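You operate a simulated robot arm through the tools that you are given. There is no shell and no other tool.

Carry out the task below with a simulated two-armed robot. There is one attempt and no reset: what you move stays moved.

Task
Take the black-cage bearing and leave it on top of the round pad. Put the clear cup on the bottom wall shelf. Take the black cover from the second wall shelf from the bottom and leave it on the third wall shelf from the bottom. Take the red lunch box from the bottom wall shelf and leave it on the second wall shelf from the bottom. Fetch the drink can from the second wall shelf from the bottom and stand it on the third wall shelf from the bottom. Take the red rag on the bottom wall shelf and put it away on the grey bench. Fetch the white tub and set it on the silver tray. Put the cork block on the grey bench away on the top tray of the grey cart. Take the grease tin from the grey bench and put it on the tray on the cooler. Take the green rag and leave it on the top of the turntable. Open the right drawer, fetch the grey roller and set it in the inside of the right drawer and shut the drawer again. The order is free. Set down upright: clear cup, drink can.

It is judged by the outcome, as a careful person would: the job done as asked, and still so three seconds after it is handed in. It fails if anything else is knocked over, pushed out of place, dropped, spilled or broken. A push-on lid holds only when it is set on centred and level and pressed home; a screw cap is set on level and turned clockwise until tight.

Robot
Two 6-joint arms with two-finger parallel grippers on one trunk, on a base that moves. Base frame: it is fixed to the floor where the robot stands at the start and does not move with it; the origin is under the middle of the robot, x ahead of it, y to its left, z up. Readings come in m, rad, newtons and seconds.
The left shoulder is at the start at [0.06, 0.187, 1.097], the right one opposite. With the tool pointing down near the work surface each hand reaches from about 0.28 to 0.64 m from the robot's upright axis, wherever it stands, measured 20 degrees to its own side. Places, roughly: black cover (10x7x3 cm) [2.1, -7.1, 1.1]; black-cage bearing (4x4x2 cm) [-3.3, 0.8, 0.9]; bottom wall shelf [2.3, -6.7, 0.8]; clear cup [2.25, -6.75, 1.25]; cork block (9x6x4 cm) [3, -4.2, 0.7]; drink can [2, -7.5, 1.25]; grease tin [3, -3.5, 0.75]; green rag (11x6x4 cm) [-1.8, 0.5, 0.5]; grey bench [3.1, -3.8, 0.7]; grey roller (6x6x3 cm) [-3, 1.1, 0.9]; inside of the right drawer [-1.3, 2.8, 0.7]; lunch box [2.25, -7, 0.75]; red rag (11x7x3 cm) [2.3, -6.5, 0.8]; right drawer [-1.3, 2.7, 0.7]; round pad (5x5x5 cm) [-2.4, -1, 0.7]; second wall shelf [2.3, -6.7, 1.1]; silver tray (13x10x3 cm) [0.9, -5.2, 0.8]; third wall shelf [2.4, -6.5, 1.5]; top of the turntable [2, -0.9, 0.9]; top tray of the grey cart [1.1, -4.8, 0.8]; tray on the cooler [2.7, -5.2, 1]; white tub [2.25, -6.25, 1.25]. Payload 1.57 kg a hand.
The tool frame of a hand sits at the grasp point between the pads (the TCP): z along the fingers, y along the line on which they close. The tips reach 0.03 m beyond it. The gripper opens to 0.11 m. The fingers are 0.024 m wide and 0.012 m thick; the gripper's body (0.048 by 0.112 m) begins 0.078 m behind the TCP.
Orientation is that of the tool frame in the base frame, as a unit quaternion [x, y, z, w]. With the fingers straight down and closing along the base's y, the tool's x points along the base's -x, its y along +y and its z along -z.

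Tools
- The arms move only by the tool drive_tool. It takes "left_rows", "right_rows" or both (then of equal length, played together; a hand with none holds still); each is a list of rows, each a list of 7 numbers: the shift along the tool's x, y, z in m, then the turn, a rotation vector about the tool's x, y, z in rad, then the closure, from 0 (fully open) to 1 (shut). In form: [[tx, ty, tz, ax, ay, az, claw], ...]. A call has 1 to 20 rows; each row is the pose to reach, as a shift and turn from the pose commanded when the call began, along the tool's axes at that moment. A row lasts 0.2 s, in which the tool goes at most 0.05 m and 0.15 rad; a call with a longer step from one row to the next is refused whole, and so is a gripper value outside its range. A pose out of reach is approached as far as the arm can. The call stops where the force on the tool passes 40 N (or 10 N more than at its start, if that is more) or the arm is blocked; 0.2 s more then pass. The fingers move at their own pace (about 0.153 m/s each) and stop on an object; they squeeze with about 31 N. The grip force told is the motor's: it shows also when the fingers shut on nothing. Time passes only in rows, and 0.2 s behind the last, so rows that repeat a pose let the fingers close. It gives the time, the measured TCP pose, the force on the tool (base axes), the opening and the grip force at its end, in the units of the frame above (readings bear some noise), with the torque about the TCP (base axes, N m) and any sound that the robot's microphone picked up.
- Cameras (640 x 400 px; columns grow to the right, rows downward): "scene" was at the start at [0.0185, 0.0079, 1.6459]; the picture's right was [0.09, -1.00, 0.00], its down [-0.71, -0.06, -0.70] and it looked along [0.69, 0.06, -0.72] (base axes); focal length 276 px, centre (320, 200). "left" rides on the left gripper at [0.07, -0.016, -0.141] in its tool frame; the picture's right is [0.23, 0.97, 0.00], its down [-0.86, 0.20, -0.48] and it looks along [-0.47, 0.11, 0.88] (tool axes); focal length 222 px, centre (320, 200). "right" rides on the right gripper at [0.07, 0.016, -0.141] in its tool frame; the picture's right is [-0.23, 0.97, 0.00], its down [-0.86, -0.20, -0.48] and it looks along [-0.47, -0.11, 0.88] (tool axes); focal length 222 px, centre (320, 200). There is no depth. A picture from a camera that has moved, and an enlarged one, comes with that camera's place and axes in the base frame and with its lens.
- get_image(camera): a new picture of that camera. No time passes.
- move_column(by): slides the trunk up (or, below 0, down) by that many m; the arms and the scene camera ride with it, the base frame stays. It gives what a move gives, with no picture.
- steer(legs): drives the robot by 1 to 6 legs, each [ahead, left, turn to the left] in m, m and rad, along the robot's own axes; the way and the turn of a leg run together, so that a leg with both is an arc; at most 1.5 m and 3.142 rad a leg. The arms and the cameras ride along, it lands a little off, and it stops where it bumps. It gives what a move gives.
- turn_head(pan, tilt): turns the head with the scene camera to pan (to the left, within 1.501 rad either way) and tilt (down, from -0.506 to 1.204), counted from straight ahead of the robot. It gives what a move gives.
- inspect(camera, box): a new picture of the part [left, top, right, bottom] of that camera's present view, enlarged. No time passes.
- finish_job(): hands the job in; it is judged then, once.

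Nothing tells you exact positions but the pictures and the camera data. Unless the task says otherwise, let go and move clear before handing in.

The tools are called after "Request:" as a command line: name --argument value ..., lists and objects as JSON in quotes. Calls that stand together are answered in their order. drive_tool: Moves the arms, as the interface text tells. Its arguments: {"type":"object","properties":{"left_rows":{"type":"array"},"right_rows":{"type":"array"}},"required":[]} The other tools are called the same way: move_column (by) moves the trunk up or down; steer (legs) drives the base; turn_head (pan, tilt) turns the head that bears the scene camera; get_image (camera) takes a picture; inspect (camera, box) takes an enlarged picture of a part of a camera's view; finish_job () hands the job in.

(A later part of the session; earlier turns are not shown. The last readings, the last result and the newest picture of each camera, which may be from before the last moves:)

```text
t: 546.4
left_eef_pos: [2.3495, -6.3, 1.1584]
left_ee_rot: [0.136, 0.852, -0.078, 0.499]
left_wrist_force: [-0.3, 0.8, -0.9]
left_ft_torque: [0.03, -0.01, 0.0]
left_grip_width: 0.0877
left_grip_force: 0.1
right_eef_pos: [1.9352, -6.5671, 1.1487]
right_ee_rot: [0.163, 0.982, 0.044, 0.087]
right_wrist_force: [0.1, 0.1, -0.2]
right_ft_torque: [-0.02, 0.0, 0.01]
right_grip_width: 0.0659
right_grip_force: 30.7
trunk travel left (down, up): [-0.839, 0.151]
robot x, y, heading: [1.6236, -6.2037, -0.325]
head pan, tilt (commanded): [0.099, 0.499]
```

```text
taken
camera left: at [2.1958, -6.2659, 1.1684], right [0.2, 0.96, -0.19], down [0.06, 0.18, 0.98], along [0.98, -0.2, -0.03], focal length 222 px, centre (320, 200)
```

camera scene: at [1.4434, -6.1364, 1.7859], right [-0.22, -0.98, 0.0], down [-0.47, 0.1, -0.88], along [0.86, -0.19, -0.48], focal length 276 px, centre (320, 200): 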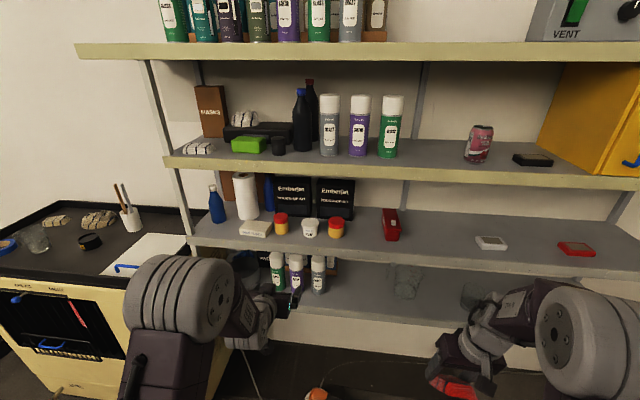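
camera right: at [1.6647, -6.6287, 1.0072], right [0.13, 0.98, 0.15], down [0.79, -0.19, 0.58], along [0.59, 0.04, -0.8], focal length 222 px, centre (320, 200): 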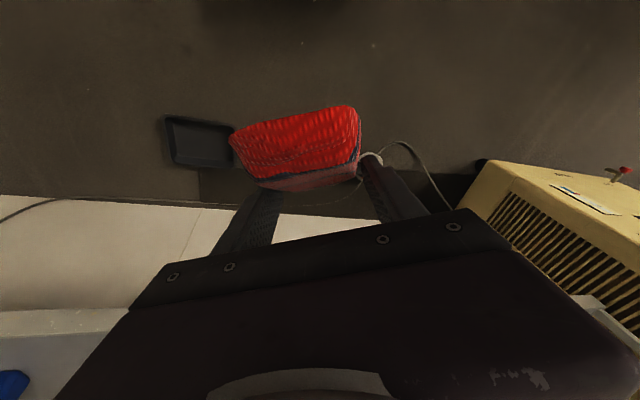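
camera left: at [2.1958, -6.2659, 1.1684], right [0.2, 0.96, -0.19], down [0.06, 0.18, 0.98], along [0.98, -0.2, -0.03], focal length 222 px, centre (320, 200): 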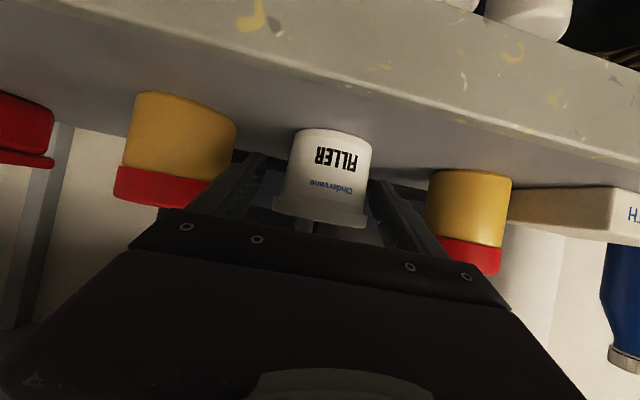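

The tub is at the grip point. Closing.

Request:
drive_tool --left_rows '[[-0.003, 0.002, 0.005, 0, 0, 0, 0.3], [-0.003, 0.002, 0.005, 0, 0, 0, 0.5], [-0.003, 0.002, 0.005, 0, 0, 0, 0.6], [-0.003, 0.002, 0.005, 0, 0, 0, 0.6]]'

Request:
get_image --camera "left"

```text
t: 547.4
left_eef_pos: [2.3569, -6.2997, 1.1603]
left_ee_rot: [0.138, 0.853, -0.078, 0.497]
left_wrist_force: [-0.3, -0.6, 0.8]
left_ft_torque: [0.03, 0.01, 0.02]
left_grip_width: 0.069
left_grip_force: 31.0
right_eef_pos: [1.9363, -6.5671, 1.1474]
right_ee_rot: [0.163, 0.982, 0.044, 0.086]
right_wrist_force: [-0.4, -0.6, 0.7]
right_ft_torque: [0.02, 0.0, -0.01]
right_grip_width: 0.0662
right_grip_force: 31.4
trunk travel left (down, up): [-0.839, 0.151]
robot x, y, heading: [1.6202, -6.2068, -0.323]
head pan, tilt (commanded): [0.099, 0.499]
```

```text
taken
camera left: at [2.202, -6.2661, 1.1688], right [0.19, 0.96, -0.19], down [0.07, 0.18, 0.98], along [0.98, -0.2, -0.03], focal length 222 px, centre (320, 200)
```

left: 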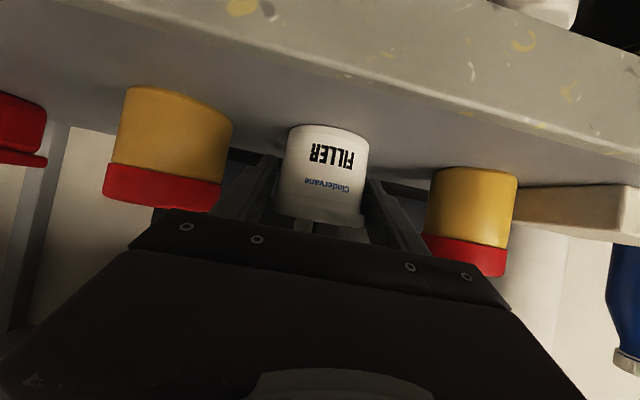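

The tub is gripped (0.069 m). I'll lift it 4 cm and back straight out.

Request:
drive_tool --left_rows '[[-0.0115, 0, -0.0067, 0, 0, 0, 0.6], [-0.023, 0, -0.0133, 0, 0, 0, 0.6], [-0.0346, 0, -0.02, 0, 0, 0, 0.6]]'

Request:
steer --legs '[[-0.4, 0, 0]]'

Request:
get_image --camera "scene"

Request:
get_image --camera "left"

```text
t: 548.2
left_eef_pos: [2.3558, -6.2983, 1.2009]
left_ee_rot: [0.136, 0.853, -0.076, 0.499]
left_wrist_force: [0.0, 1.2, -2.7]
left_ft_torque: [0.0, 0.02, 0.0]
left_grip_width: 0.0693
left_grip_force: 30.7
right_eef_pos: [1.9369, -6.5673, 1.1462]
right_ee_rot: [0.164, 0.982, 0.044, 0.086]
right_wrist_force: [-0.8, 1.1, -0.8]
right_ft_torque: [0.03, 0.0, -0.03]
right_grip_width: 0.066
right_grip_force: 31.2
trunk travel left (down, up): [-0.839, 0.151]
robot x, y, heading: [1.6228, -6.2082, -0.322]
head pan, tilt (commanded): [0.099, 0.499]
```

```text
t: 550.7
left_eef_pos: [1.9818, -6.1829, 1.1985]
left_ee_rot: [0.143, 0.853, -0.08, 0.496]
left_wrist_force: [0.2, 0.5, -2.4]
left_ft_torque: [0.0, -0.01, 0.04]
left_grip_width: 0.0692
left_grip_force: 30.9
right_eef_pos: [1.5596, -6.445, 1.1469]
right_ee_rot: [0.17, 0.981, 0.044, 0.086]
right_wrist_force: [0.9, -0.1, 0.2]
right_ft_torque: [-0.03, 0.01, 0.05]
right_grip_width: 0.066
right_grip_force: 31.0
trunk travel left (down, up): [-0.839, 0.151]
robot x, y, heading: [1.2466, -6.0768, -0.336]
head pan, tilt (commanded): [0.099, 0.499]
```

```text
taken
camera scene: at [1.2827, -6.0795, 1.7858], right [-0.24, -0.97, 0.0], down [-0.47, 0.11, -0.88], along [0.85, -0.21, -0.48], focal length 276 px, centre (320, 200)
```

scene: 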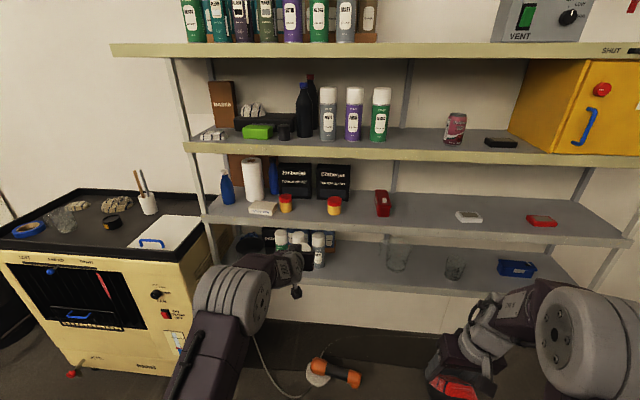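

```text
taken
camera left: at [1.8283, -6.1454, 1.2076], right [0.21, 0.96, -0.19], down [0.07, 0.18, 0.98], along [0.98, -0.22, -0.03], focal length 222 px, centre (320, 200)
```

left: 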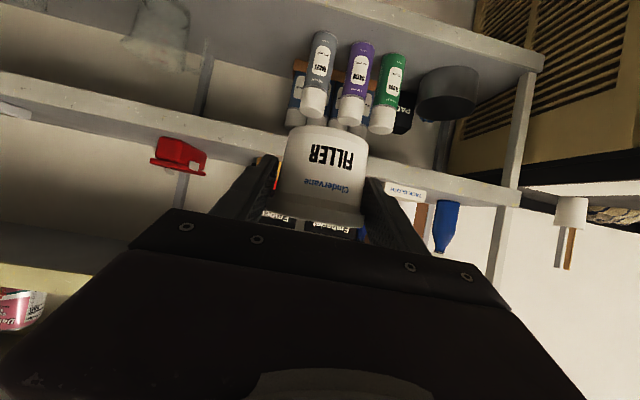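

The tub is held upright. The silver tray sits at the cart's near-left end, so I'll turn left to face the cart from its short side and look.

Request:
steer --legs '[[-0.15, 0, 0], [0, 0, 1.6]]'

Request:
turn_head --pan 0.5 --tilt 0.5

Request:
get_image --camera "scene"

Request:
turn_head --pan 0.0 --tilt 0.7

Request:
get_image --camera "scene"

```text
t: 556.0
left_eef_pos: [1.1746, -5.2926, 1.1997]
left_ee_rot: [-0.521, 0.688, 0.307, 0.4]
left_wrist_force: [-0.5, -0.1, -3.4]
left_ft_torque: [-0.05, 0.02, 0.04]
left_grip_width: 0.0683
left_grip_force: 31.3
right_eef_pos: [1.4603, -5.6994, 1.1475]
right_ee_rot: [-0.596, 0.797, 0.093, 0.028]
right_wrist_force: [0.1, 0.0, -0.3]
right_ft_torque: [0.0, -0.03, 0.01]
right_grip_width: 0.0663
right_grip_force: 31.2
trunk travel left (down, up): [-0.839, 0.151]
robot x, y, heading: [1.1101, -6.0268, 1.293]
head pan, tilt (commanded): [0.099, 0.499]
```

```text
t: 556.9
left_eef_pos: [1.1736, -5.2936, 1.199]
left_ee_rot: [-0.521, 0.69, 0.305, 0.4]
left_wrist_force: [-0.8, 0.1, -1.9]
left_ft_torque: [0.0, 0.0, -0.01]
left_grip_width: 0.0681
left_grip_force: 31.0
right_eef_pos: [1.4601, -5.7007, 1.1472]
right_ee_rot: [-0.596, 0.797, 0.093, 0.028]
right_wrist_force: [0.8, 0.7, -1.6]
right_ft_torque: [-0.02, 0.0, 0.01]
right_grip_width: 0.0659
right_grip_force: 31.3
trunk travel left (down, up): [-0.839, 0.151]
robot x, y, heading: [1.1105, -6.033, 1.285]
head pan, tilt (commanded): [0.499, 0.499]
```

```text
taken
camera scene: at [1.0731, -5.9961, 1.7859], right [0.98, 0.22, 0.0], down [0.1, -0.47, -0.88], along [-0.19, 0.86, -0.48], focal length 276 px, centre (320, 200)
```

scene: 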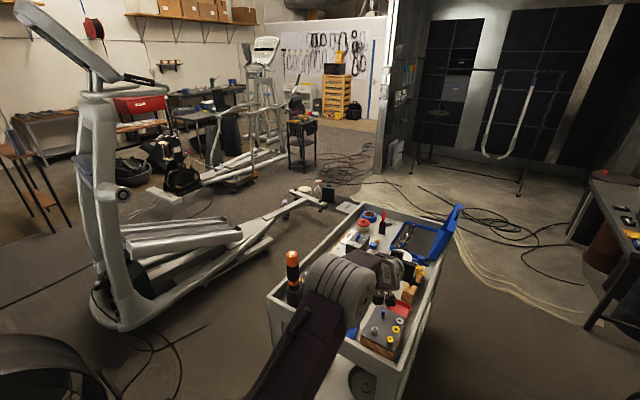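

```text
t: 557.8
left_eef_pos: [1.1729, -5.2927, 1.1992]
left_ee_rot: [-0.52, 0.689, 0.306, 0.401]
left_wrist_force: [-0.5, -0.3, -3.4]
left_ft_torque: [-0.02, -0.01, -0.01]
left_grip_width: 0.0678
left_grip_force: 30.5
right_eef_pos: [1.4601, -5.7003, 1.1475]
right_ee_rot: [-0.596, 0.797, 0.093, 0.028]
right_wrist_force: [-0.4, -0.2, -0.5]
right_ft_torque: [0.01, 0.0, -0.02]
right_grip_width: 0.0662
right_grip_force: 31.6
trunk travel left (down, up): [-0.839, 0.151]
robot x, y, heading: [1.1114, -6.0296, 1.292]
head pan, tilt (commanded): [0.0, 0.7]
```

```text
taken
camera scene: at [1.1161, -6.0033, 1.7682], right [0.96, -0.28, 0.0], down [-0.18, -0.62, -0.76], along [0.21, 0.74, -0.64], focal length 276 px, centre (320, 200)
```

scene: 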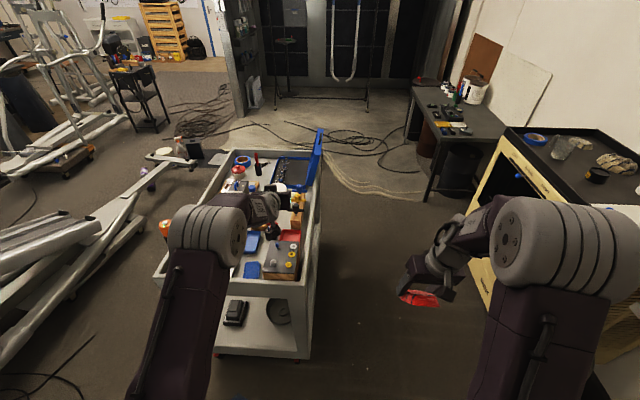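

I face the cart's short side with the silver tray about 0.28 m left of the tub. I'll shift left, then lower the trunk so the tub comes down above the tray.

Request:
steer --legs '[[0, 0.278, 0]]'

Request:
turn_head --pan 0.2 --tilt 0.8

Request:
get_image --camera "scene"

Request:
inspect --camera "scene" --box '[180, 60, 420, 210]'

Request:
get_image --camera "left"

```text
t: 559.8
left_eef_pos: [0.9029, -5.2157, 1.2005]
left_ee_rot: [-0.522, 0.688, 0.307, 0.399]
left_wrist_force: [1.0, -0.9, -3.0]
left_ft_torque: [-0.01, -0.01, 0.02]
left_grip_width: 0.068
left_grip_force: 31.0
right_eef_pos: [1.1885, -5.621, 1.1471]
right_ee_rot: [-0.596, 0.797, 0.093, 0.027]
right_wrist_force: [0.8, -0.4, -0.1]
right_ft_torque: [0.01, -0.03, 0.01]
right_grip_width: 0.0659
right_grip_force: 30.9
trunk travel left (down, up): [-0.839, 0.151]
robot x, y, heading: [0.837, -5.9495, 1.292]
head pan, tilt (commanded): [0.0, 0.7]
```

```text
t: 560.5
left_eef_pos: [0.8995, -5.215, 1.1993]
left_ee_rot: [-0.522, 0.688, 0.306, 0.401]
left_wrist_force: [-0.2, 0.4, -1.9]
left_ft_torque: [-0.02, 0.01, -0.02]
left_grip_width: 0.068
left_grip_force: 31.0
right_eef_pos: [1.1872, -5.6202, 1.1475]
right_ee_rot: [-0.596, 0.797, 0.092, 0.029]
right_wrist_force: [0.4, 0.5, -0.1]
right_ft_torque: [0.02, 0.01, 0.0]
right_grip_width: 0.0661
right_grip_force: 31.2
trunk travel left (down, up): [-0.839, 0.151]
robot x, y, heading: [0.8381, -5.9542, 1.29]
head pan, tilt (commanded): [0.201, 0.799]
```

```text
taken
camera scene: at [0.8265, -5.9264, 1.76], right [1.0, -0.08, 0.0], down [-0.06, -0.71, -0.7], along [0.05, 0.69, -0.72], focal length 276 px, centre (320, 200)
```

scene: 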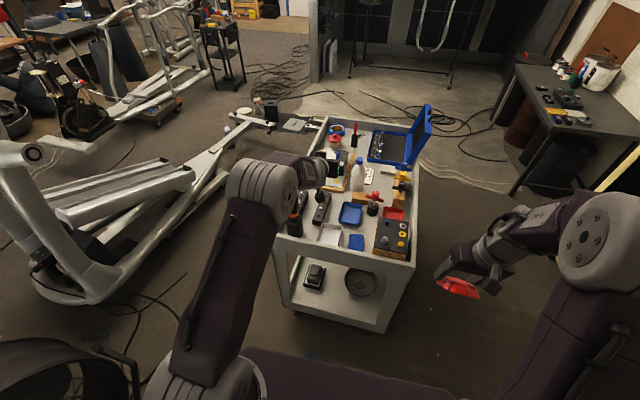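

```text
2.67 times, centred on (300, 135) of scene
camera zoom: at [0.8265, -5.9264, 1.76], right [1.0, -0.08, 0.0], down [-0.06, -0.71, -0.7], along [0.05, 0.69, -0.72], focal length 735 px, centre (373, 373)
```

zoom: 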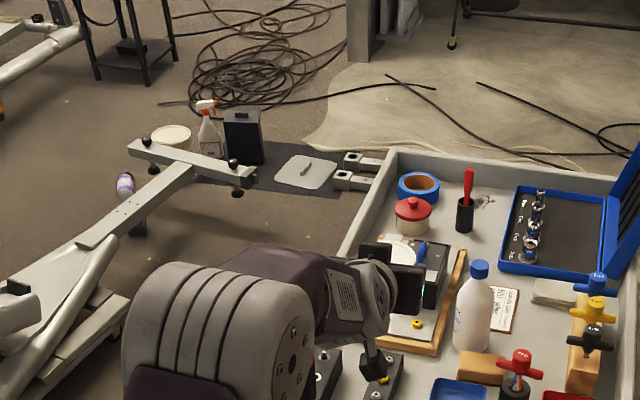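

```text
taken
camera left: at [0.8736, -5.3697, 1.2082], right [-0.97, 0.15, -0.19], down [-0.19, 0.06, 0.98], along [0.16, 0.99, -0.03], focal length 222 px, centre (320, 200)
```

left: 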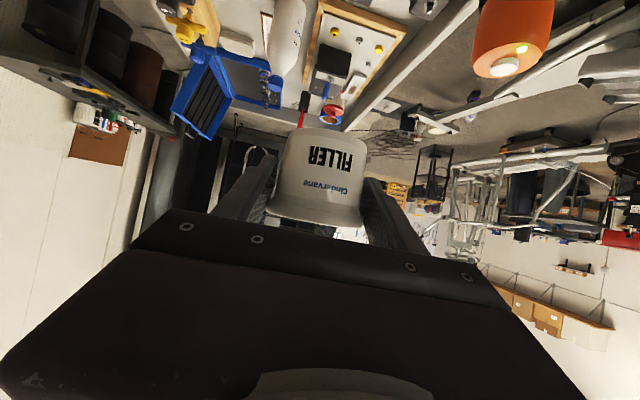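

The tub is nearly over the silver tray with the torch about 11 cm to its left. I'll lower the trunk 0.25 m and check.

Request:
move_column --by -0.25

Request:
get_image --camera "scene"

Request:
inspect --camera "scene" --box '[260, 120, 420, 220]'

Request:
get_image --camera "left"

```text
t: 563.1
left_eef_pos: [0.9003, -5.215, 0.9502]
left_ee_rot: [-0.521, 0.689, 0.306, 0.401]
left_wrist_force: [-0.2, -1.0, -2.5]
left_ft_torque: [-0.01, 0.0, 0.01]
left_grip_width: 0.0673
left_grip_force: 30.8
right_eef_pos: [1.1876, -5.6222, 0.8986]
right_ee_rot: [-0.597, 0.796, 0.093, 0.028]
right_wrist_force: [-0.6, 0.3, -0.1]
right_ft_torque: [-0.01, -0.01, -0.04]
right_grip_width: 0.066
right_grip_force: 31.2
trunk travel left (down, up): [-0.589, 0.401]
robot x, y, heading: [0.8407, -5.953, 1.297]
head pan, tilt (commanded): [0.201, 0.799]
```

```text
taken
camera scene: at [0.827, -5.9269, 1.51], right [1.0, -0.08, 0.0], down [-0.06, -0.72, -0.7], along [0.05, 0.69, -0.72], focal length 276 px, centre (320, 200)
```

scene: 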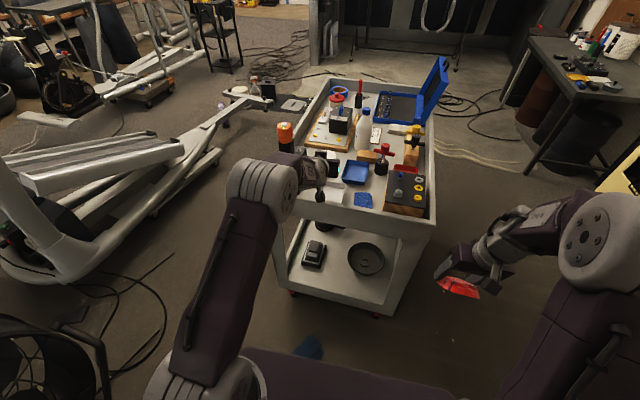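

```text
4.00 times, centred on (340, 170) of scene
camera zoom: at [0.827, -5.9269, 1.51], right [1.0, -0.08, 0.0], down [-0.06, -0.72, -0.7], along [0.05, 0.69, -0.72], focal length 1102 px, centre (240, 320)
```

zoom: 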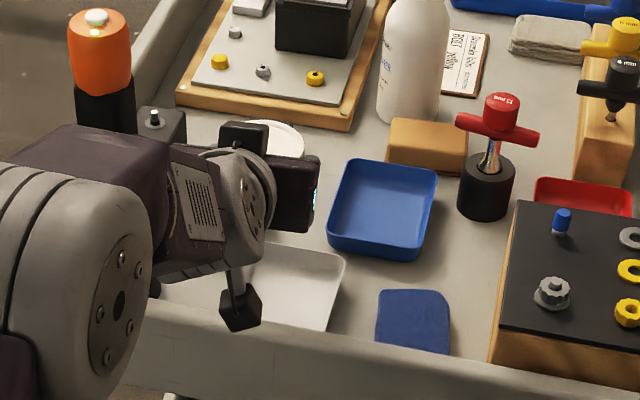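

```text
taken
camera left: at [0.874, -5.3699, 0.9584], right [-0.97, 0.15, -0.19], down [-0.19, 0.06, 0.98], along [0.16, 0.99, -0.03], focal length 222 px, centre (320, 200)
```

left: 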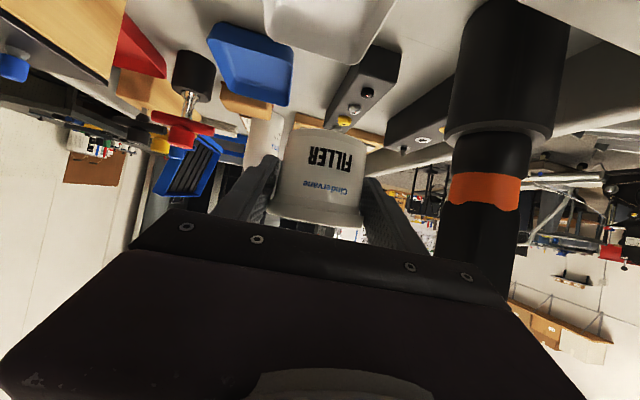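

The tub is right above the silver tray. I'll lower it in steps.

Request:
drive_tool --left_rows '[[0.0261, 0, 0.0148, 0, 0, 0, 0.6], [0.0523, 0, 0.0295, 0, 0, 0, 0.6], [0.0784, 0, 0.0443, 0, 0, 0, 0.6], [0.0871, 0, 0.0492, 0, 0, 0, 0.6]]'

Request:
inspect --camera "scene" --box '[260, 120, 420, 220]'

Request:
get_image --camera "left"

```text
t: 564.1
left_eef_pos: [0.9001, -5.214, 0.8481]
left_ee_rot: [-0.522, 0.688, 0.306, 0.4]
left_wrist_force: [0.1, -0.2, -3.0]
left_ft_torque: [0.02, 0.01, -0.03]
left_grip_width: 0.067
left_grip_force: 30.9
right_eef_pos: [1.1873, -5.6213, 0.8969]
right_ee_rot: [-0.597, 0.796, 0.093, 0.028]
right_wrist_force: [0.5, -0.3, -0.5]
right_ft_torque: [0.04, -0.06, 0.02]
right_grip_width: 0.0662
right_grip_force: 31.0
trunk travel left (down, up): [-0.589, 0.401]
robot x, y, heading: [0.837, -5.9527, 1.289]
head pan, tilt (commanded): [0.201, 0.799]
```

```text
4.00 times, centred on (340, 170) of scene
camera zoom: at [0.827, -5.927, 1.51], right [1.0, -0.08, 0.0], down [-0.06, -0.72, -0.7], along [0.05, 0.69, -0.72], focal length 1102 px, centre (240, 320)
```

zoom: 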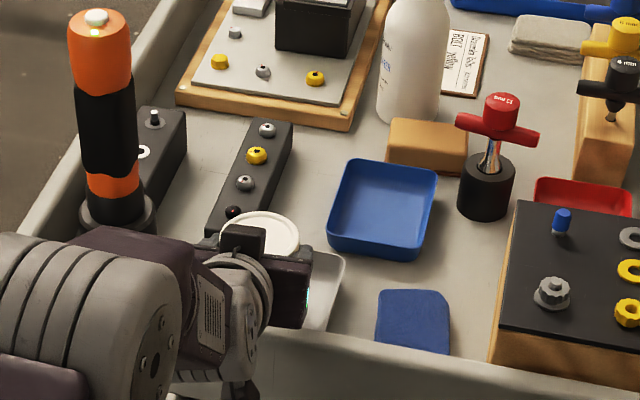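

```text
taken
camera left: at [0.8738, -5.368, 0.8573], right [-0.97, 0.15, -0.19], down [-0.19, 0.06, 0.98], along [0.16, 0.99, -0.03], focal length 222 px, centre (320, 200)
```

left: 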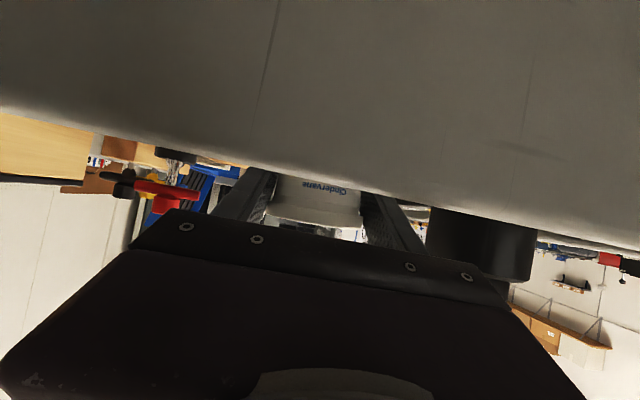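

Nearly down. Continuing in fine steps until contact.

Request:
drive_tool --left_rows '[[0.0035, 0, 0.002, 0, 0, 0, 0.6], [0.007, 0, 0.0039, 0, 0, 0, 0.6], [0.0105, 0, 0.0059, 0, 0, 0, 0.6], [0.0139, 0, 0.0079, 0, 0, 0, 0.6], [0.0174, 0, 0.0098, 0, 0, 0, 0.6]]'

Request:
inspect --camera "scene" --box '[280, 150, 376, 210]'

```text
t: 565.3
left_eef_pos: [0.899, -5.217, 0.8336]
left_ee_rot: [-0.522, 0.687, 0.308, 0.401]
left_wrist_force: [2.1, 0.3, 20.1]
left_ft_torque: [-0.79, -0.12, -0.12]
left_grip_width: 0.0618
left_grip_force: 30.7
right_eef_pos: [1.1869, -5.6229, 0.8986]
right_ee_rot: [-0.597, 0.797, 0.094, 0.028]
right_wrist_force: [0.3, -0.7, -0.2]
right_ft_torque: [0.02, -0.01, 0.01]
right_grip_width: 0.0663
right_grip_force: 31.1
trunk travel left (down, up): [-0.589, 0.401]
robot x, y, heading: [0.8375, -5.9539, 1.291]
head pan, tilt (commanded): [0.201, 0.799]
```

```text
6.67 times, centred on (328, 180) of scene
camera zoom: at [0.827, -5.9314, 1.5102], right [1.0, -0.08, 0.0], down [-0.06, -0.71, -0.7], along [0.05, 0.7, -0.71], focal length 1836 px, centre (267, 333)
```

zoom: 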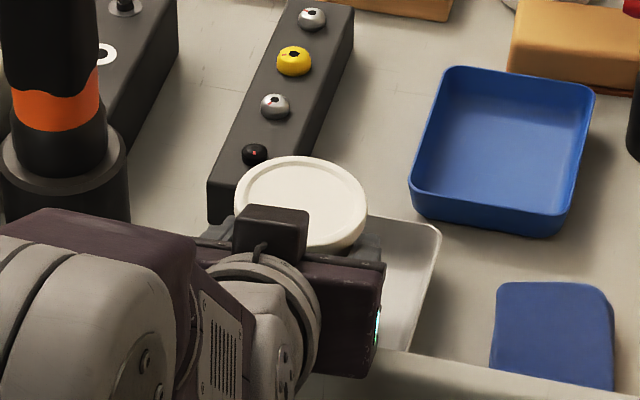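

The tub has touched down inside the silver tray. I'll ease off and open the fingers a little.

Request:
drive_tool --left_rows '[[-0.0035, 0, -0.002, 0, 0, 0, 0.6], [-0.0035, 0, -0.002, 0, 0, 0, 0.4], [-0.0035, 0, -0.002, 0, 0, 0, 0.25], [-0.0035, 0, -0.002, 0, 0, 0, 0.22]]'

Request:
inspect --camera "scene" --box '[280, 150, 376, 210]'

Request:
get_image --camera "left"

```text
t: 566.3
left_eef_pos: [0.8984, -5.2153, 0.8335]
left_ee_rot: [-0.522, 0.689, 0.306, 0.399]
left_wrist_force: [0.0, -3.5, 3.0]
left_ft_torque: [-0.26, -0.08, -0.12]
left_grip_width: 0.0865
left_grip_force: 0.1
right_eef_pos: [1.1874, -5.6224, 0.8966]
right_ee_rot: [-0.596, 0.797, 0.093, 0.028]
right_wrist_force: [0.4, 0.1, -0.3]
right_ft_torque: [0.0, 0.03, 0.03]
right_grip_width: 0.0659
right_grip_force: 31.1
trunk travel left (down, up): [-0.589, 0.401]
robot x, y, heading: [0.8414, -5.9482, 1.291]
head pan, tilt (commanded): [0.201, 0.799]
```

```text
6.67 times, centred on (328, 180) of scene
camera zoom: at [0.827, -5.928, 1.5098], right [1.0, -0.08, 0.0], down [-0.06, -0.71, -0.7], along [0.05, 0.7, -0.72], focal length 1836 px, centre (267, 333)
```

zoom: 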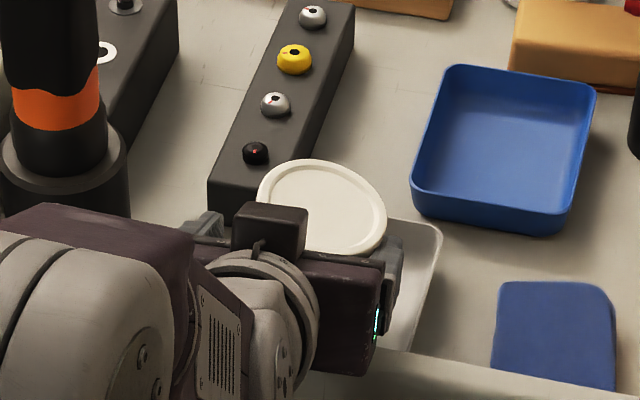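

```text
taken
camera left: at [0.8724, -5.371, 0.8417], right [-0.97, 0.15, -0.19], down [-0.19, 0.06, 0.98], along [0.16, 0.99, -0.03], focal length 222 px, centre (320, 200)
```

left: 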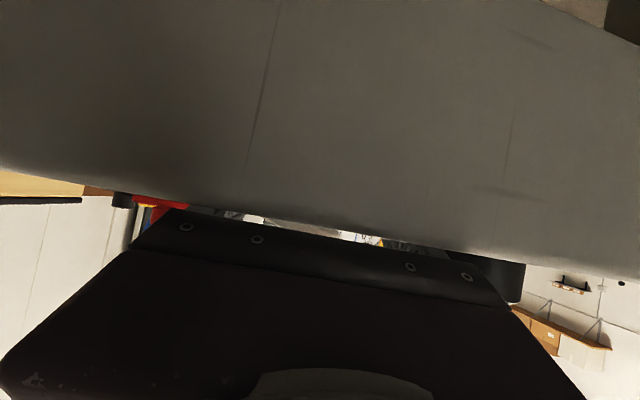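

The tub leans: its base must have caught the tray's left wall because I was about 1.3 cm too far left. I'll re-grip it, which should straighten it, then lift slightly.

Request:
drive_tool --left_rows '[[0, 0, 0, 0, 0, 0, 0.3], [0, 0, 0, 0, 0, 0, 0.45], [0, 0, 0, 0, 0, 0, 0.6], [0, 0, 0, 0, 0, 0, 0.6]]'

Request:
inspect --camera "scene" --box '[280, 150, 376, 210]'

```text
t: 567.3
left_eef_pos: [0.899, -5.2146, 0.8335]
left_ee_rot: [-0.522, 0.689, 0.306, 0.4]
left_wrist_force: [-0.1, -0.1, 0.4]
left_ft_torque: [-0.02, 0.06, -0.01]
left_grip_width: 0.0611
left_grip_force: 31.2
right_eef_pos: [1.1876, -5.6216, 0.8982]
right_ee_rot: [-0.596, 0.797, 0.093, 0.027]
right_wrist_force: [1.2, -0.1, 0.1]
right_ft_torque: [0.06, 0.04, 0.0]
right_grip_width: 0.066
right_grip_force: 30.8
trunk travel left (down, up): [-0.589, 0.401]
robot x, y, heading: [0.8373, -5.9519, 1.292]
head pan, tilt (commanded): [0.201, 0.799]
```

```text
6.67 times, centred on (328, 180) of scene
camera zoom: at [0.8268, -5.9271, 1.5099], right [1.0, -0.08, 0.0], down [-0.06, -0.71, -0.7], along [0.05, 0.69, -0.72], focal length 1836 px, centre (267, 333)
```

zoom: 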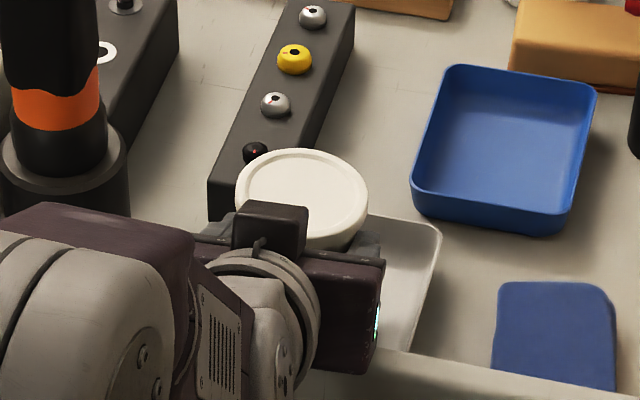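

It's straightened. I'll lift 3 cm, shift 1.4 cm right, and look.

Request:
drive_tool --left_rows '[[-0.0131, 0, -0.0074, 0, 0, 0, 0.6], [-0.0261, 0, -0.0148, 0, 0, 0, 0.6], [-0.0261, -0.014, -0.0148, 0, 0, 0, 0.6]]'

Request:
inspect --camera "scene" --box '[280, 140, 376, 200]'

Request:
get_image --camera "left"

```text
t: 568.1
left_eef_pos: [0.9142, -5.2205, 0.8636]
left_ee_rot: [-0.522, 0.689, 0.307, 0.399]
left_wrist_force: [0.0, -0.2, -3.1]
left_ft_torque: [-0.05, 0.01, 0.01]
left_grip_width: 0.0608
left_grip_force: 31.1
right_eef_pos: [1.1878, -5.6212, 0.898]
right_ee_rot: [-0.596, 0.797, 0.093, 0.027]
right_wrist_force: [0.2, -0.2, -0.5]
right_ft_torque: [0.05, 0.02, 0.0]
right_grip_width: 0.0663
right_grip_force: 31.2
trunk travel left (down, up): [-0.589, 0.401]
robot x, y, heading: [0.8363, -5.9529, 1.292]
head pan, tilt (commanded): [0.201, 0.799]
```

```text
6.67 times, centred on (328, 170) of scene
camera zoom: at [0.828, -5.9267, 1.5099], right [1.0, -0.08, 0.0], down [-0.06, -0.72, -0.7], along [0.05, 0.69, -0.72], focal length 1836 px, centre (267, 400)
```

zoom: 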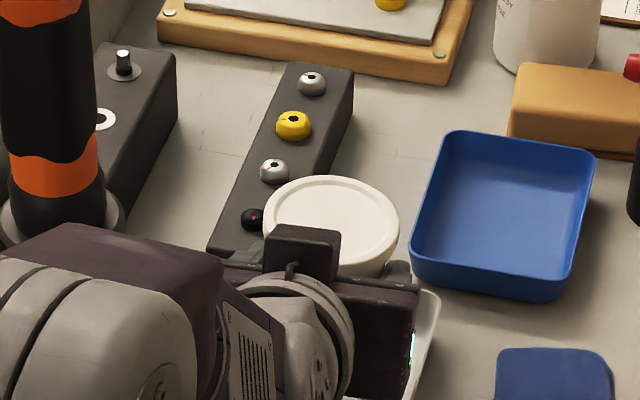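

```text
taken
camera left: at [0.8879, -5.375, 0.8723], right [-0.97, 0.15, -0.19], down [-0.19, 0.06, 0.98], along [0.16, 0.99, -0.03], focal length 222 px, centre (320, 200)
```

left: 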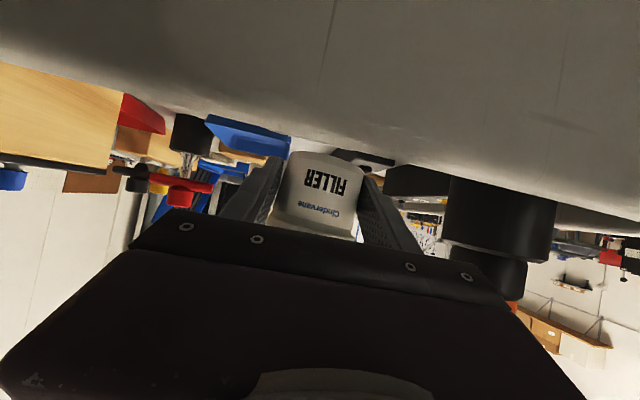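

The tub hangs level and is now centred over the tray. I'll lower it again in fine steps.

Request:
drive_tool --left_rows '[[0.007, 0, 0.0039, 0, 0, 0, 0.6], [0.0139, 0, 0.0079, 0, 0, 0, 0.6], [0.0209, 0, 0.0118, 0, 0, 0, 0.6]]'

Request:
drive_tool --left_rows '[[0.0026, 0, 0.0015, 0, 0, 0, 0.6], [0.0052, 0, 0.003, 0, 0, 0, 0.6], [0.0078, 0, 0.0044, 0, 0, 0, 0.6], [0.0105, 0, 0.0059, 0, 0, 0, 0.6]]'

Request:
inspect --camera "scene" --box '[280, 150, 376, 210]'

```text
t: 568.9
left_eef_pos: [0.9153, -5.2193, 0.8403]
left_ee_rot: [-0.521, 0.689, 0.306, 0.4]
left_wrist_force: [0.1, -1.1, -2.1]
left_ft_torque: [-0.07, 0.02, 0.0]
left_grip_width: 0.0606
left_grip_force: 30.3
right_eef_pos: [1.1877, -5.6208, 0.8967]
right_ee_rot: [-0.597, 0.797, 0.093, 0.027]
right_wrist_force: [0.5, -0.3, -0.1]
right_ft_torque: [0.03, 0.02, -0.01]
right_grip_width: 0.0663
right_grip_force: 30.8
trunk travel left (down, up): [-0.589, 0.401]
robot x, y, heading: [0.8357, -5.9527, 1.29]
head pan, tilt (commanded): [0.201, 0.799]
```

```text
t: 569.9
left_eef_pos: [0.9119, -5.2188, 0.8344]
left_ee_rot: [-0.52, 0.686, 0.311, 0.404]
left_wrist_force: [1.7, 2.3, 22.0]
left_ft_torque: [0.73, 0.65, -0.12]
left_grip_width: 0.0612
left_grip_force: 31.0
right_eef_pos: [1.188, -5.6249, 0.8985]
right_ee_rot: [-0.596, 0.797, 0.095, 0.03]
right_wrist_force: [-0.7, 0.6, -1.0]
right_ft_torque: [-0.01, 0.01, -0.03]
right_grip_width: 0.0658
right_grip_force: 31.5
trunk travel left (down, up): [-0.589, 0.401]
robot x, y, heading: [0.8379, -5.9548, 1.294]
head pan, tilt (commanded): [0.201, 0.799]
```

```text
6.67 times, centred on (328, 180) of scene
camera zoom: at [0.8272, -5.9318, 1.5104], right [1.0, -0.08, 0.0], down [-0.06, -0.71, -0.7], along [0.05, 0.7, -0.71], focal length 1836 px, centre (267, 333)
```

zoom: 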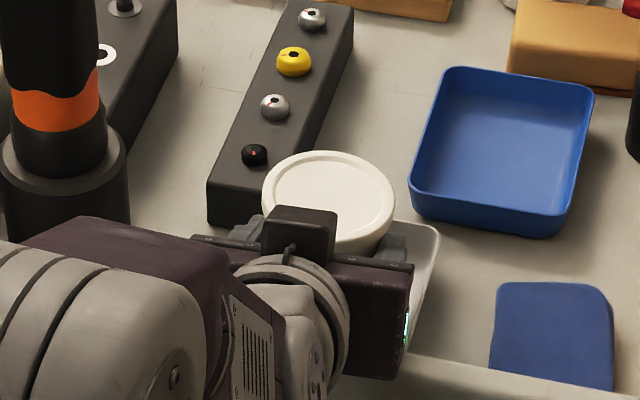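

Contact again. I'll ease off and open only slightly to test whether it sits level, keeping the fingers around it.

Request:
drive_tool --left_rows '[[-0.0035, 0, -0.002, 0, 0, 0, 0.6], [-0.0044, 0, -0.0025, 0, 0, 0, 0.42], [-0.0044, 0, -0.0025, 0, 0, 0, 0.36], [-0.0044, 0, -0.0025, 0, 0, 0, 0.36]]'

Request:
inspect --camera "scene" --box '[280, 150, 376, 210]'

Request:
inspect --camera "left" --box '[200, 140, 440, 290]'

```text
t: 570.9
left_eef_pos: [0.9138, -5.2211, 0.8355]
left_ee_rot: [-0.521, 0.689, 0.307, 0.401]
left_wrist_force: [7.1, 0.1, 14.3]
left_ft_torque: [0.52, 0.31, -0.26]
left_grip_width: 0.0663
left_grip_force: 0.1
right_eef_pos: [1.1877, -5.6238, 0.8973]
right_ee_rot: [-0.596, 0.797, 0.094, 0.027]
right_wrist_force: [-0.1, 0.2, -0.7]
right_ft_torque: [0.04, 0.01, 0.01]
right_grip_width: 0.0663
right_grip_force: 31.0
trunk travel left (down, up): [-0.589, 0.401]
robot x, y, heading: [0.8387, -5.9508, 1.293]
head pan, tilt (commanded): [0.201, 0.799]
```

```text
6.67 times, centred on (328, 180) of scene
camera zoom: at [0.8283, -5.9307, 1.51], right [1.0, -0.08, 0.0], down [-0.06, -0.71, -0.7], along [0.05, 0.7, -0.72], focal length 1836 px, centre (267, 333)
```

zoom: 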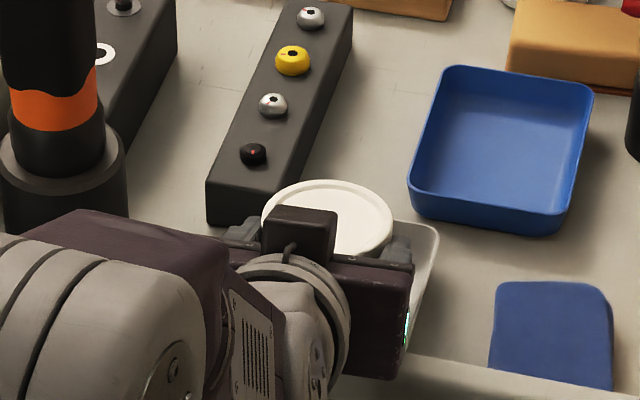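

```text
2.67 times, centred on (320, 215) of left
camera zoom: at [0.8873, -5.3761, 0.843], right [-0.97, 0.15, -0.19], down [-0.19, 0.05, 0.98], along [0.16, 0.99, -0.02], focal length 592 px, centre (320, 160)
```

zoom: 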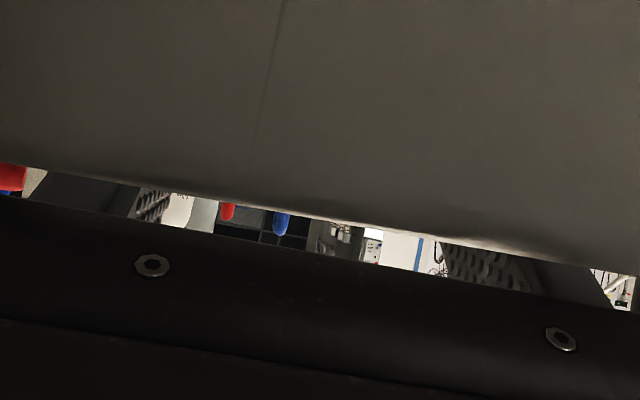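

The tub dropped a little and now sits level in the tray; what I felt was a fingertip on the tray wall. I'll raise the hand slightly, open a bit more, and check it stays upright.

Request:
drive_tool --left_rows '[[-0.0044, 0, -0.0025, 0, 0, 0, 0.36], [-0.0087, 0, -0.0049, 0, 0, 0, 0.32], [-0.0087, 0, -0.0049, 0, 0, 0, 0.25], [-0.0131, 0, -0.0074, 0, 0, 0, 0.22]]'

Request:
inspect --camera "scene" --box '[280, 150, 376, 210]'

```text
t: 571.9
left_eef_pos: [0.9127, -5.2204, 0.8479]
left_ee_rot: [-0.522, 0.689, 0.306, 0.399]
left_wrist_force: [1.0, -0.5, 0.0]
left_ft_torque: [0.02, -0.01, 0.03]
left_grip_width: 0.0859
left_grip_force: 0.1
right_eef_pos: [1.1871, -5.6208, 0.8964]
right_ee_rot: [-0.596, 0.797, 0.093, 0.027]
right_wrist_force: [0.4, 0.0, 0.1]
right_ft_torque: [0.01, 0.01, 0.03]
right_grip_width: 0.0662
right_grip_force: 30.9
trunk travel left (down, up): [-0.589, 0.401]
robot x, y, heading: [0.8376, -5.9585, 1.294]
head pan, tilt (commanded): [0.201, 0.799]
```

```text
6.67 times, centred on (328, 180) of scene
camera zoom: at [0.8269, -5.9274, 1.5099], right [1.0, -0.08, 0.0], down [-0.06, -0.71, -0.7], along [0.05, 0.69, -0.72], focal length 1836 px, centre (267, 333)
```

zoom: 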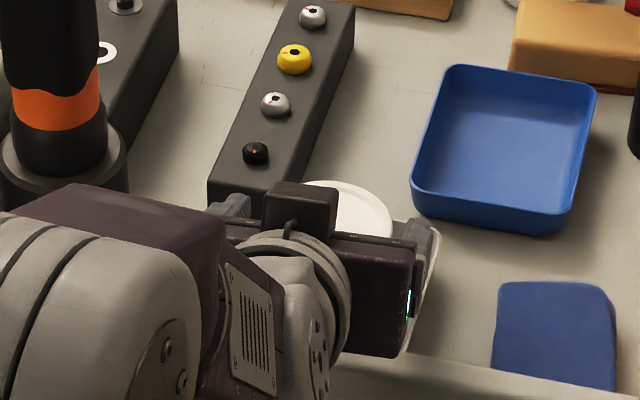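

No contact now. I'll raise a little more and withdraw backward, then look at the tub.

Request:
drive_tool --left_rows '[[-0.0087, 0, -0.0049, 0, 0, 0, 0.2], [-0.0174, 0, -0.0098, 0, 0, 0, 0.2], [0.0023, 0, -0.0446, 0, 0, 0, 0.2], [0.0174, 0, -0.0812, 0, 0, 0, 0.2], [0.0283, 0, -0.1247, 0, 0, 0, 0.2]]'

Request:
inspect --camera "scene" --box '[280, 140, 376, 200]'

Request:
get_image --camera "left"

```text
t: 573.1
left_eef_pos: [0.8782, -5.3379, 0.8886]
left_ee_rot: [-0.522, 0.688, 0.307, 0.4]
left_wrist_force: [0.3, -0.8, -0.5]
left_ft_torque: [-0.03, 0.0, -0.04]
left_grip_width: 0.088
left_grip_force: 0.2
right_eef_pos: [1.1872, -5.6231, 0.8975]
right_ee_rot: [-0.596, 0.797, 0.093, 0.028]
right_wrist_force: [0.0, -0.6, 0.4]
right_ft_torque: [0.03, -0.04, -0.02]
right_grip_width: 0.066
right_grip_force: 30.7
trunk travel left (down, up): [-0.589, 0.401]
robot x, y, heading: [0.84, -5.9511, 1.297]
head pan, tilt (commanded): [0.201, 0.799]
```

```text
6.67 times, centred on (328, 170) of scene
camera zoom: at [0.8268, -5.9294, 1.51], right [1.0, -0.08, 0.0], down [-0.06, -0.71, -0.7], along [0.05, 0.7, -0.72], focal length 1836 px, centre (267, 400)
```

zoom: 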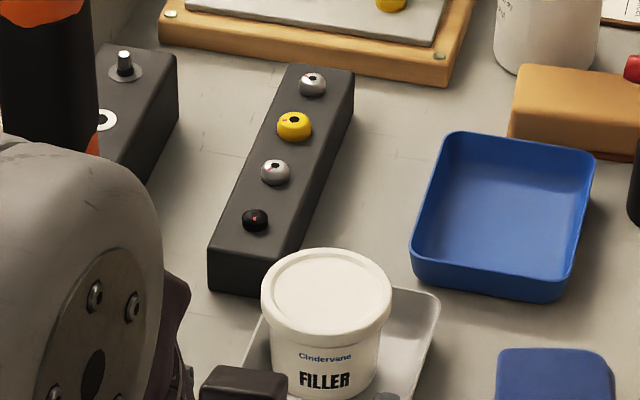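

```text
taken
camera left: at [0.852, -5.4926, 0.8965], right [-0.97, 0.15, -0.19], down [-0.19, 0.05, 0.98], along [0.16, 0.99, -0.02], focal length 222 px, centre (320, 200)
```

left: 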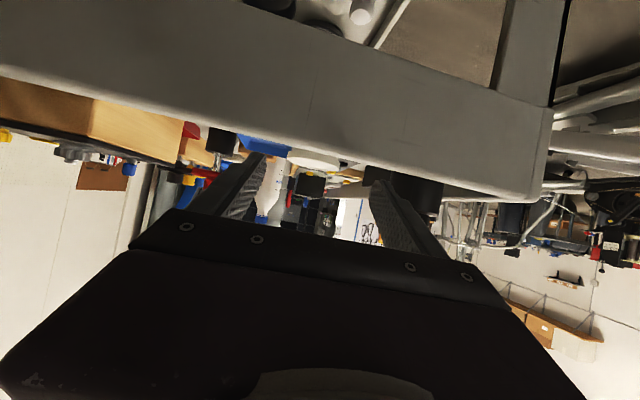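

The white tub stands upright in the silver tray. The last job is the red rag for the grey bench. I'll back off, stow the left hand, and raise the trunk for travel.

Request:
steer --legs '[[-0.25, 0, 0]]'

Request:
drive_tool --left_rows '[[-0.005, 0, -0.025, 0, 0.131, 0, 0], [-0.01, 0, -0.05, 0, 0.262, 0, 0], [-0.015, 0, -0.075, 0, 0.393, 0, 0], [-0.02, 0, -0.1, 0, 0.524, 0, 0], [-0.025, 0, -0.125, 0, 0.655, 0, 0], [-0.03, 0, -0.15, 0, 0.786, 0, 0], [-0.035, 0, -0.175, 0, 0.917, 0, 0], [-0.04, 0, -0.2, 0, 1.05, 0, 0]]'

Request:
move_column --by 0.2

Request:
get_image --camera "right"

Request:
turn_head --pan -0.6 --tilt 0.5

Request:
get_image --camera "scene"

```text
t: 574.9
left_eef_pos: [0.8097, -5.5799, 0.8872]
left_ee_rot: [-0.52, 0.689, 0.305, 0.401]
left_wrist_force: [-0.6, -0.5, 0.7]
left_ft_torque: [-0.01, 0.01, 0.0]
left_grip_width: 0.0877
left_grip_force: 0.1
right_eef_pos: [1.1183, -5.8674, 0.8976]
right_ee_rot: [-0.596, 0.797, 0.093, 0.027]
right_wrist_force: [0.7, 0.1, -0.8]
right_ft_torque: [0.05, -0.01, 0.0]
right_grip_width: 0.0665
right_grip_force: 30.7
trunk travel left (down, up): [-0.589, 0.401]
robot x, y, heading: [0.7689, -6.1958, 1.29]
head pan, tilt (commanded): [0.201, 0.799]
```

```text
t: 576.7
left_eef_pos: [0.7768, -5.753, 0.9688]
left_ee_rot: [-0.602, 0.79, 0.117, 0.015]
left_wrist_force: [0.4, 0.0, -0.3]
left_ft_torque: [0.02, 0.02, -0.03]
left_grip_width: 0.1103
left_grip_force: 0.0
left hand out of reach, approached as far as the arm can: row 3, 4, 5, 6, 7, 8
right_eef_pos: [1.1191, -5.8666, 0.8978]
right_ee_rot: [-0.596, 0.797, 0.093, 0.027]
right_wrist_force: [0.2, 0.7, 0.2]
right_ft_torque: [0.0, -0.02, 0.02]
right_grip_width: 0.0662
right_grip_force: 31.6
trunk travel left (down, up): [-0.589, 0.401]
robot x, y, heading: [0.7717, -6.1993, 1.292]
head pan, tilt (commanded): [0.201, 0.799]
```

```text
t: 578.9
left_eef_pos: [0.7764, -5.752, 1.1673]
left_ee_rot: [-0.602, 0.789, 0.118, 0.016]
left_wrist_force: [0.7, 0.0, 0.0]
left_ft_torque: [0.02, -0.02, 0.0]
left_grip_width: 0.11
left_grip_force: 0.0
right_eef_pos: [1.1188, -5.8665, 1.0968]
right_ee_rot: [-0.595, 0.798, 0.093, 0.028]
right_wrist_force: [-0.1, -0.2, -0.1]
right_ft_torque: [0.0, -0.02, -0.01]
right_grip_width: 0.0661
right_grip_force: 31.7
trunk travel left (down, up): [-0.789, 0.201]
robot x, y, heading: [0.7712, -6.197, 1.288]
head pan, tilt (commanded): [0.201, 0.799]
```

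```text
taken
camera right: at [1.0926, -5.9535, 1.2269], right [-0.86, 0.48, 0.15], down [0.47, 0.67, 0.58], along [0.18, 0.57, -0.8], focal length 222 px, centre (320, 200)
```

right: 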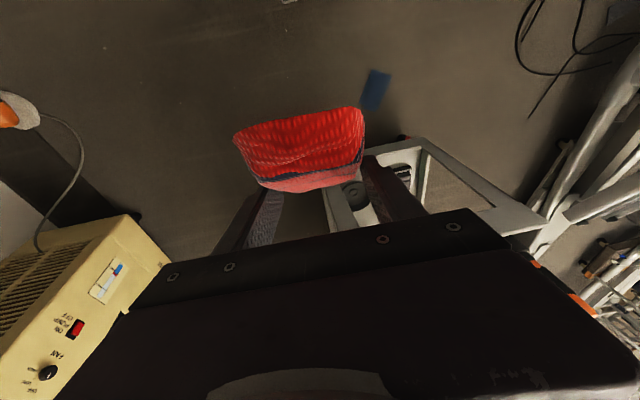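

```text
t: 580.0
left_eef_pos: [0.7762, -5.7515, 1.1669]
left_ee_rot: [-0.602, 0.79, 0.117, 0.016]
left_wrist_force: [0.1, -0.5, 0.3]
left_ft_torque: [-0.02, -0.01, -0.02]
left_grip_width: 0.1103
left_grip_force: 0.1
right_eef_pos: [1.1186, -5.8666, 1.0966]
right_ee_rot: [-0.596, 0.797, 0.093, 0.027]
right_wrist_force: [0.3, 0.1, -0.7]
right_ft_torque: [0.02, -0.01, -0.01]
right_grip_width: 0.0662
right_grip_force: 30.7
trunk travel left (down, up): [-0.789, 0.201]
robot x, y, heading: [0.767, -6.1927, 1.292]
head pan, tilt (commanded): [-0.6, 0.499]
```

```text
taken
camera scene: at [0.8208, -6.1931, 1.7359], right [0.64, -0.77, 0.0], down [-0.37, -0.31, -0.88], along [0.68, 0.56, -0.48], focal length 276 px, centre (320, 200)
```

scene: 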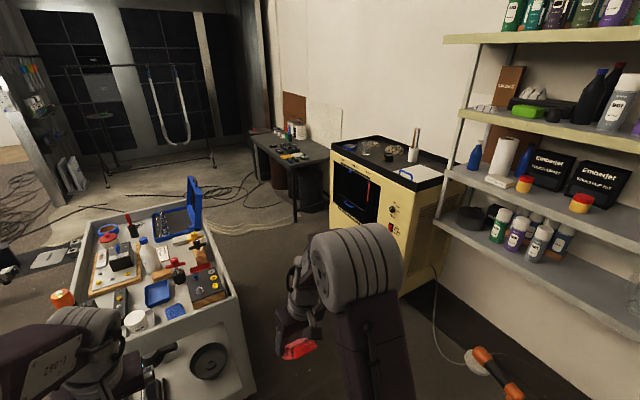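

I'll drive back through the aisle between the cart and the cooler toward the bench.

Request:
steer --legs '[[0.554, -0.86, 0], [0.7, 0.09, 0], [0.65, 0.09, 0]]'

Request:
turn_head --pan -0.5 --tilt 0.6

Request:
get_image --camera "scene"

```text
t: 592.0
left_eef_pos: [2.0177, -4.1501, 1.1679]
left_ee_rot: [-0.588, 0.8, 0.117, 0.018]
left_wrist_force: [-0.2, -0.7, -0.5]
left_ft_torque: [0.04, 0.01, 0.02]
left_grip_width: 0.1099
left_grip_force: 0.1
right_eef_pos: [2.355, -4.2757, 1.0982]
right_ee_rot: [-0.581, 0.808, 0.093, 0.03]
right_wrist_force: [-0.3, -0.1, -1.1]
right_ft_torque: [0.03, -0.01, 0.01]
right_grip_width: 0.0662
right_grip_force: 30.5
trunk travel left (down, up): [-0.789, 0.201]
robot x, y, heading: [1.9936, -4.5895, 1.252]
head pan, tilt (commanded): [-0.6, 0.499]
```

```text
t: 592.6
left_eef_pos: [2.0184, -4.1485, 1.1682]
left_ee_rot: [-0.588, 0.8, 0.118, 0.018]
left_wrist_force: [0.8, -0.1, -0.4]
left_ft_torque: [0.0, -0.02, 0.05]
left_grip_width: 0.1098
left_grip_force: 0.1
right_eef_pos: [2.355, -4.2745, 1.0967]
right_ee_rot: [-0.581, 0.808, 0.092, 0.03]
right_wrist_force: [-0.2, 0.4, -0.4]
right_ft_torque: [0.04, -0.02, 0.01]
right_grip_width: 0.066
right_grip_force: 31.2
trunk travel left (down, up): [-0.789, 0.201]
robot x, y, heading: [1.9933, -4.5892, 1.247]
head pan, tilt (commanded): [-0.499, 0.6]
```

```text
taken
camera scene: at [2.0378, -4.5864, 1.7269], right [0.68, -0.73, 0.0], down [-0.41, -0.39, -0.83], along [0.6, 0.57, -0.56], focal length 276 px, centre (320, 200)
```

scene: 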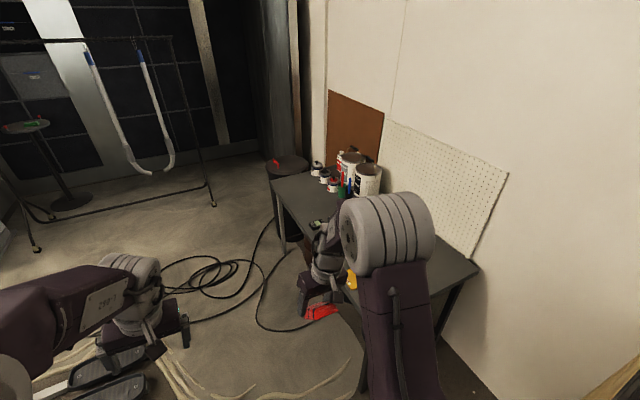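

The way is clear. I'll turn to face the bench and slide left along it to the free corner where the tin was.

Request:
steer --legs '[[0, 0, -1.55], [0.0, 0.75, 0], [0.03, 0.62, 0]]'

Request:
turn_head --pan -0.1 --tilt 0.7

Request:
get_image --camera "scene"

```text
t: 603.5
left_eef_pos: [2.8265, -3.2914, 1.1674]
left_ee_rot: [0.129, 0.985, 0.072, 0.093]
left_wrist_force: [0.1, -0.4, 0.1]
left_ft_torque: [0.02, -0.02, 0.02]
left_grip_width: 0.1099
left_grip_force: 0.0
right_eef_pos: [2.7155, -3.634, 1.0965]
right_ee_rot: [0.14, 0.986, 0.046, 0.084]
right_wrist_force: [-0.4, -1.4, -0.1]
right_ft_torque: [-0.02, 0.0, -0.02]
right_grip_width: 0.0662
right_grip_force: 30.9
trunk travel left (down, up): [-0.789, 0.201]
robot x, y, heading: [2.3858, -3.2864, -0.273]
head pan, tilt (commanded): [-0.499, 0.6]
```

```text
t: 604.3
left_eef_pos: [2.8257, -3.2918, 1.1679]
left_ee_rot: [0.128, 0.985, 0.073, 0.094]
left_wrist_force: [-0.3, 0.0, 0.6]
left_ft_torque: [-0.05, -0.03, -0.01]
left_grip_width: 0.1101
left_grip_force: 0.0
right_eef_pos: [2.7143, -3.6335, 1.0977]
right_ee_rot: [0.14, 0.985, 0.047, 0.085]
right_wrist_force: [-0.3, -0.1, -0.3]
right_ft_torque: [-0.02, -0.04, 0.01]
right_grip_width: 0.066
right_grip_force: 31.3
trunk travel left (down, up): [-0.789, 0.201]
robot x, y, heading: [2.3812, -3.2843, -0.276]
head pan, tilt (commanded): [-0.099, 0.7]
```

```text
taken
camera scene: at [2.4036, -3.3005, 1.7182], right [-0.37, -0.93, 0.0], down [-0.6, 0.24, -0.77], along [0.71, -0.28, -0.64], focal length 276 px, centre (320, 200)
```

scene: 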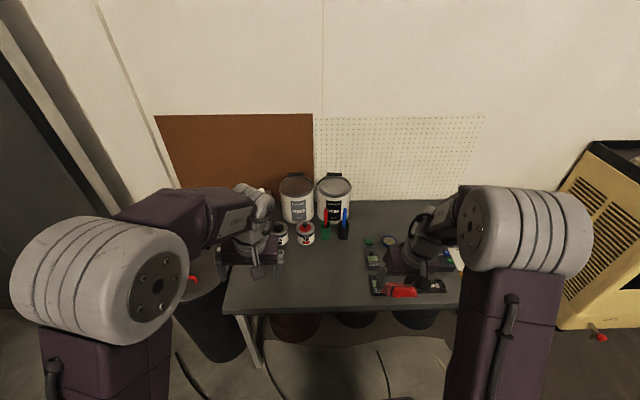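

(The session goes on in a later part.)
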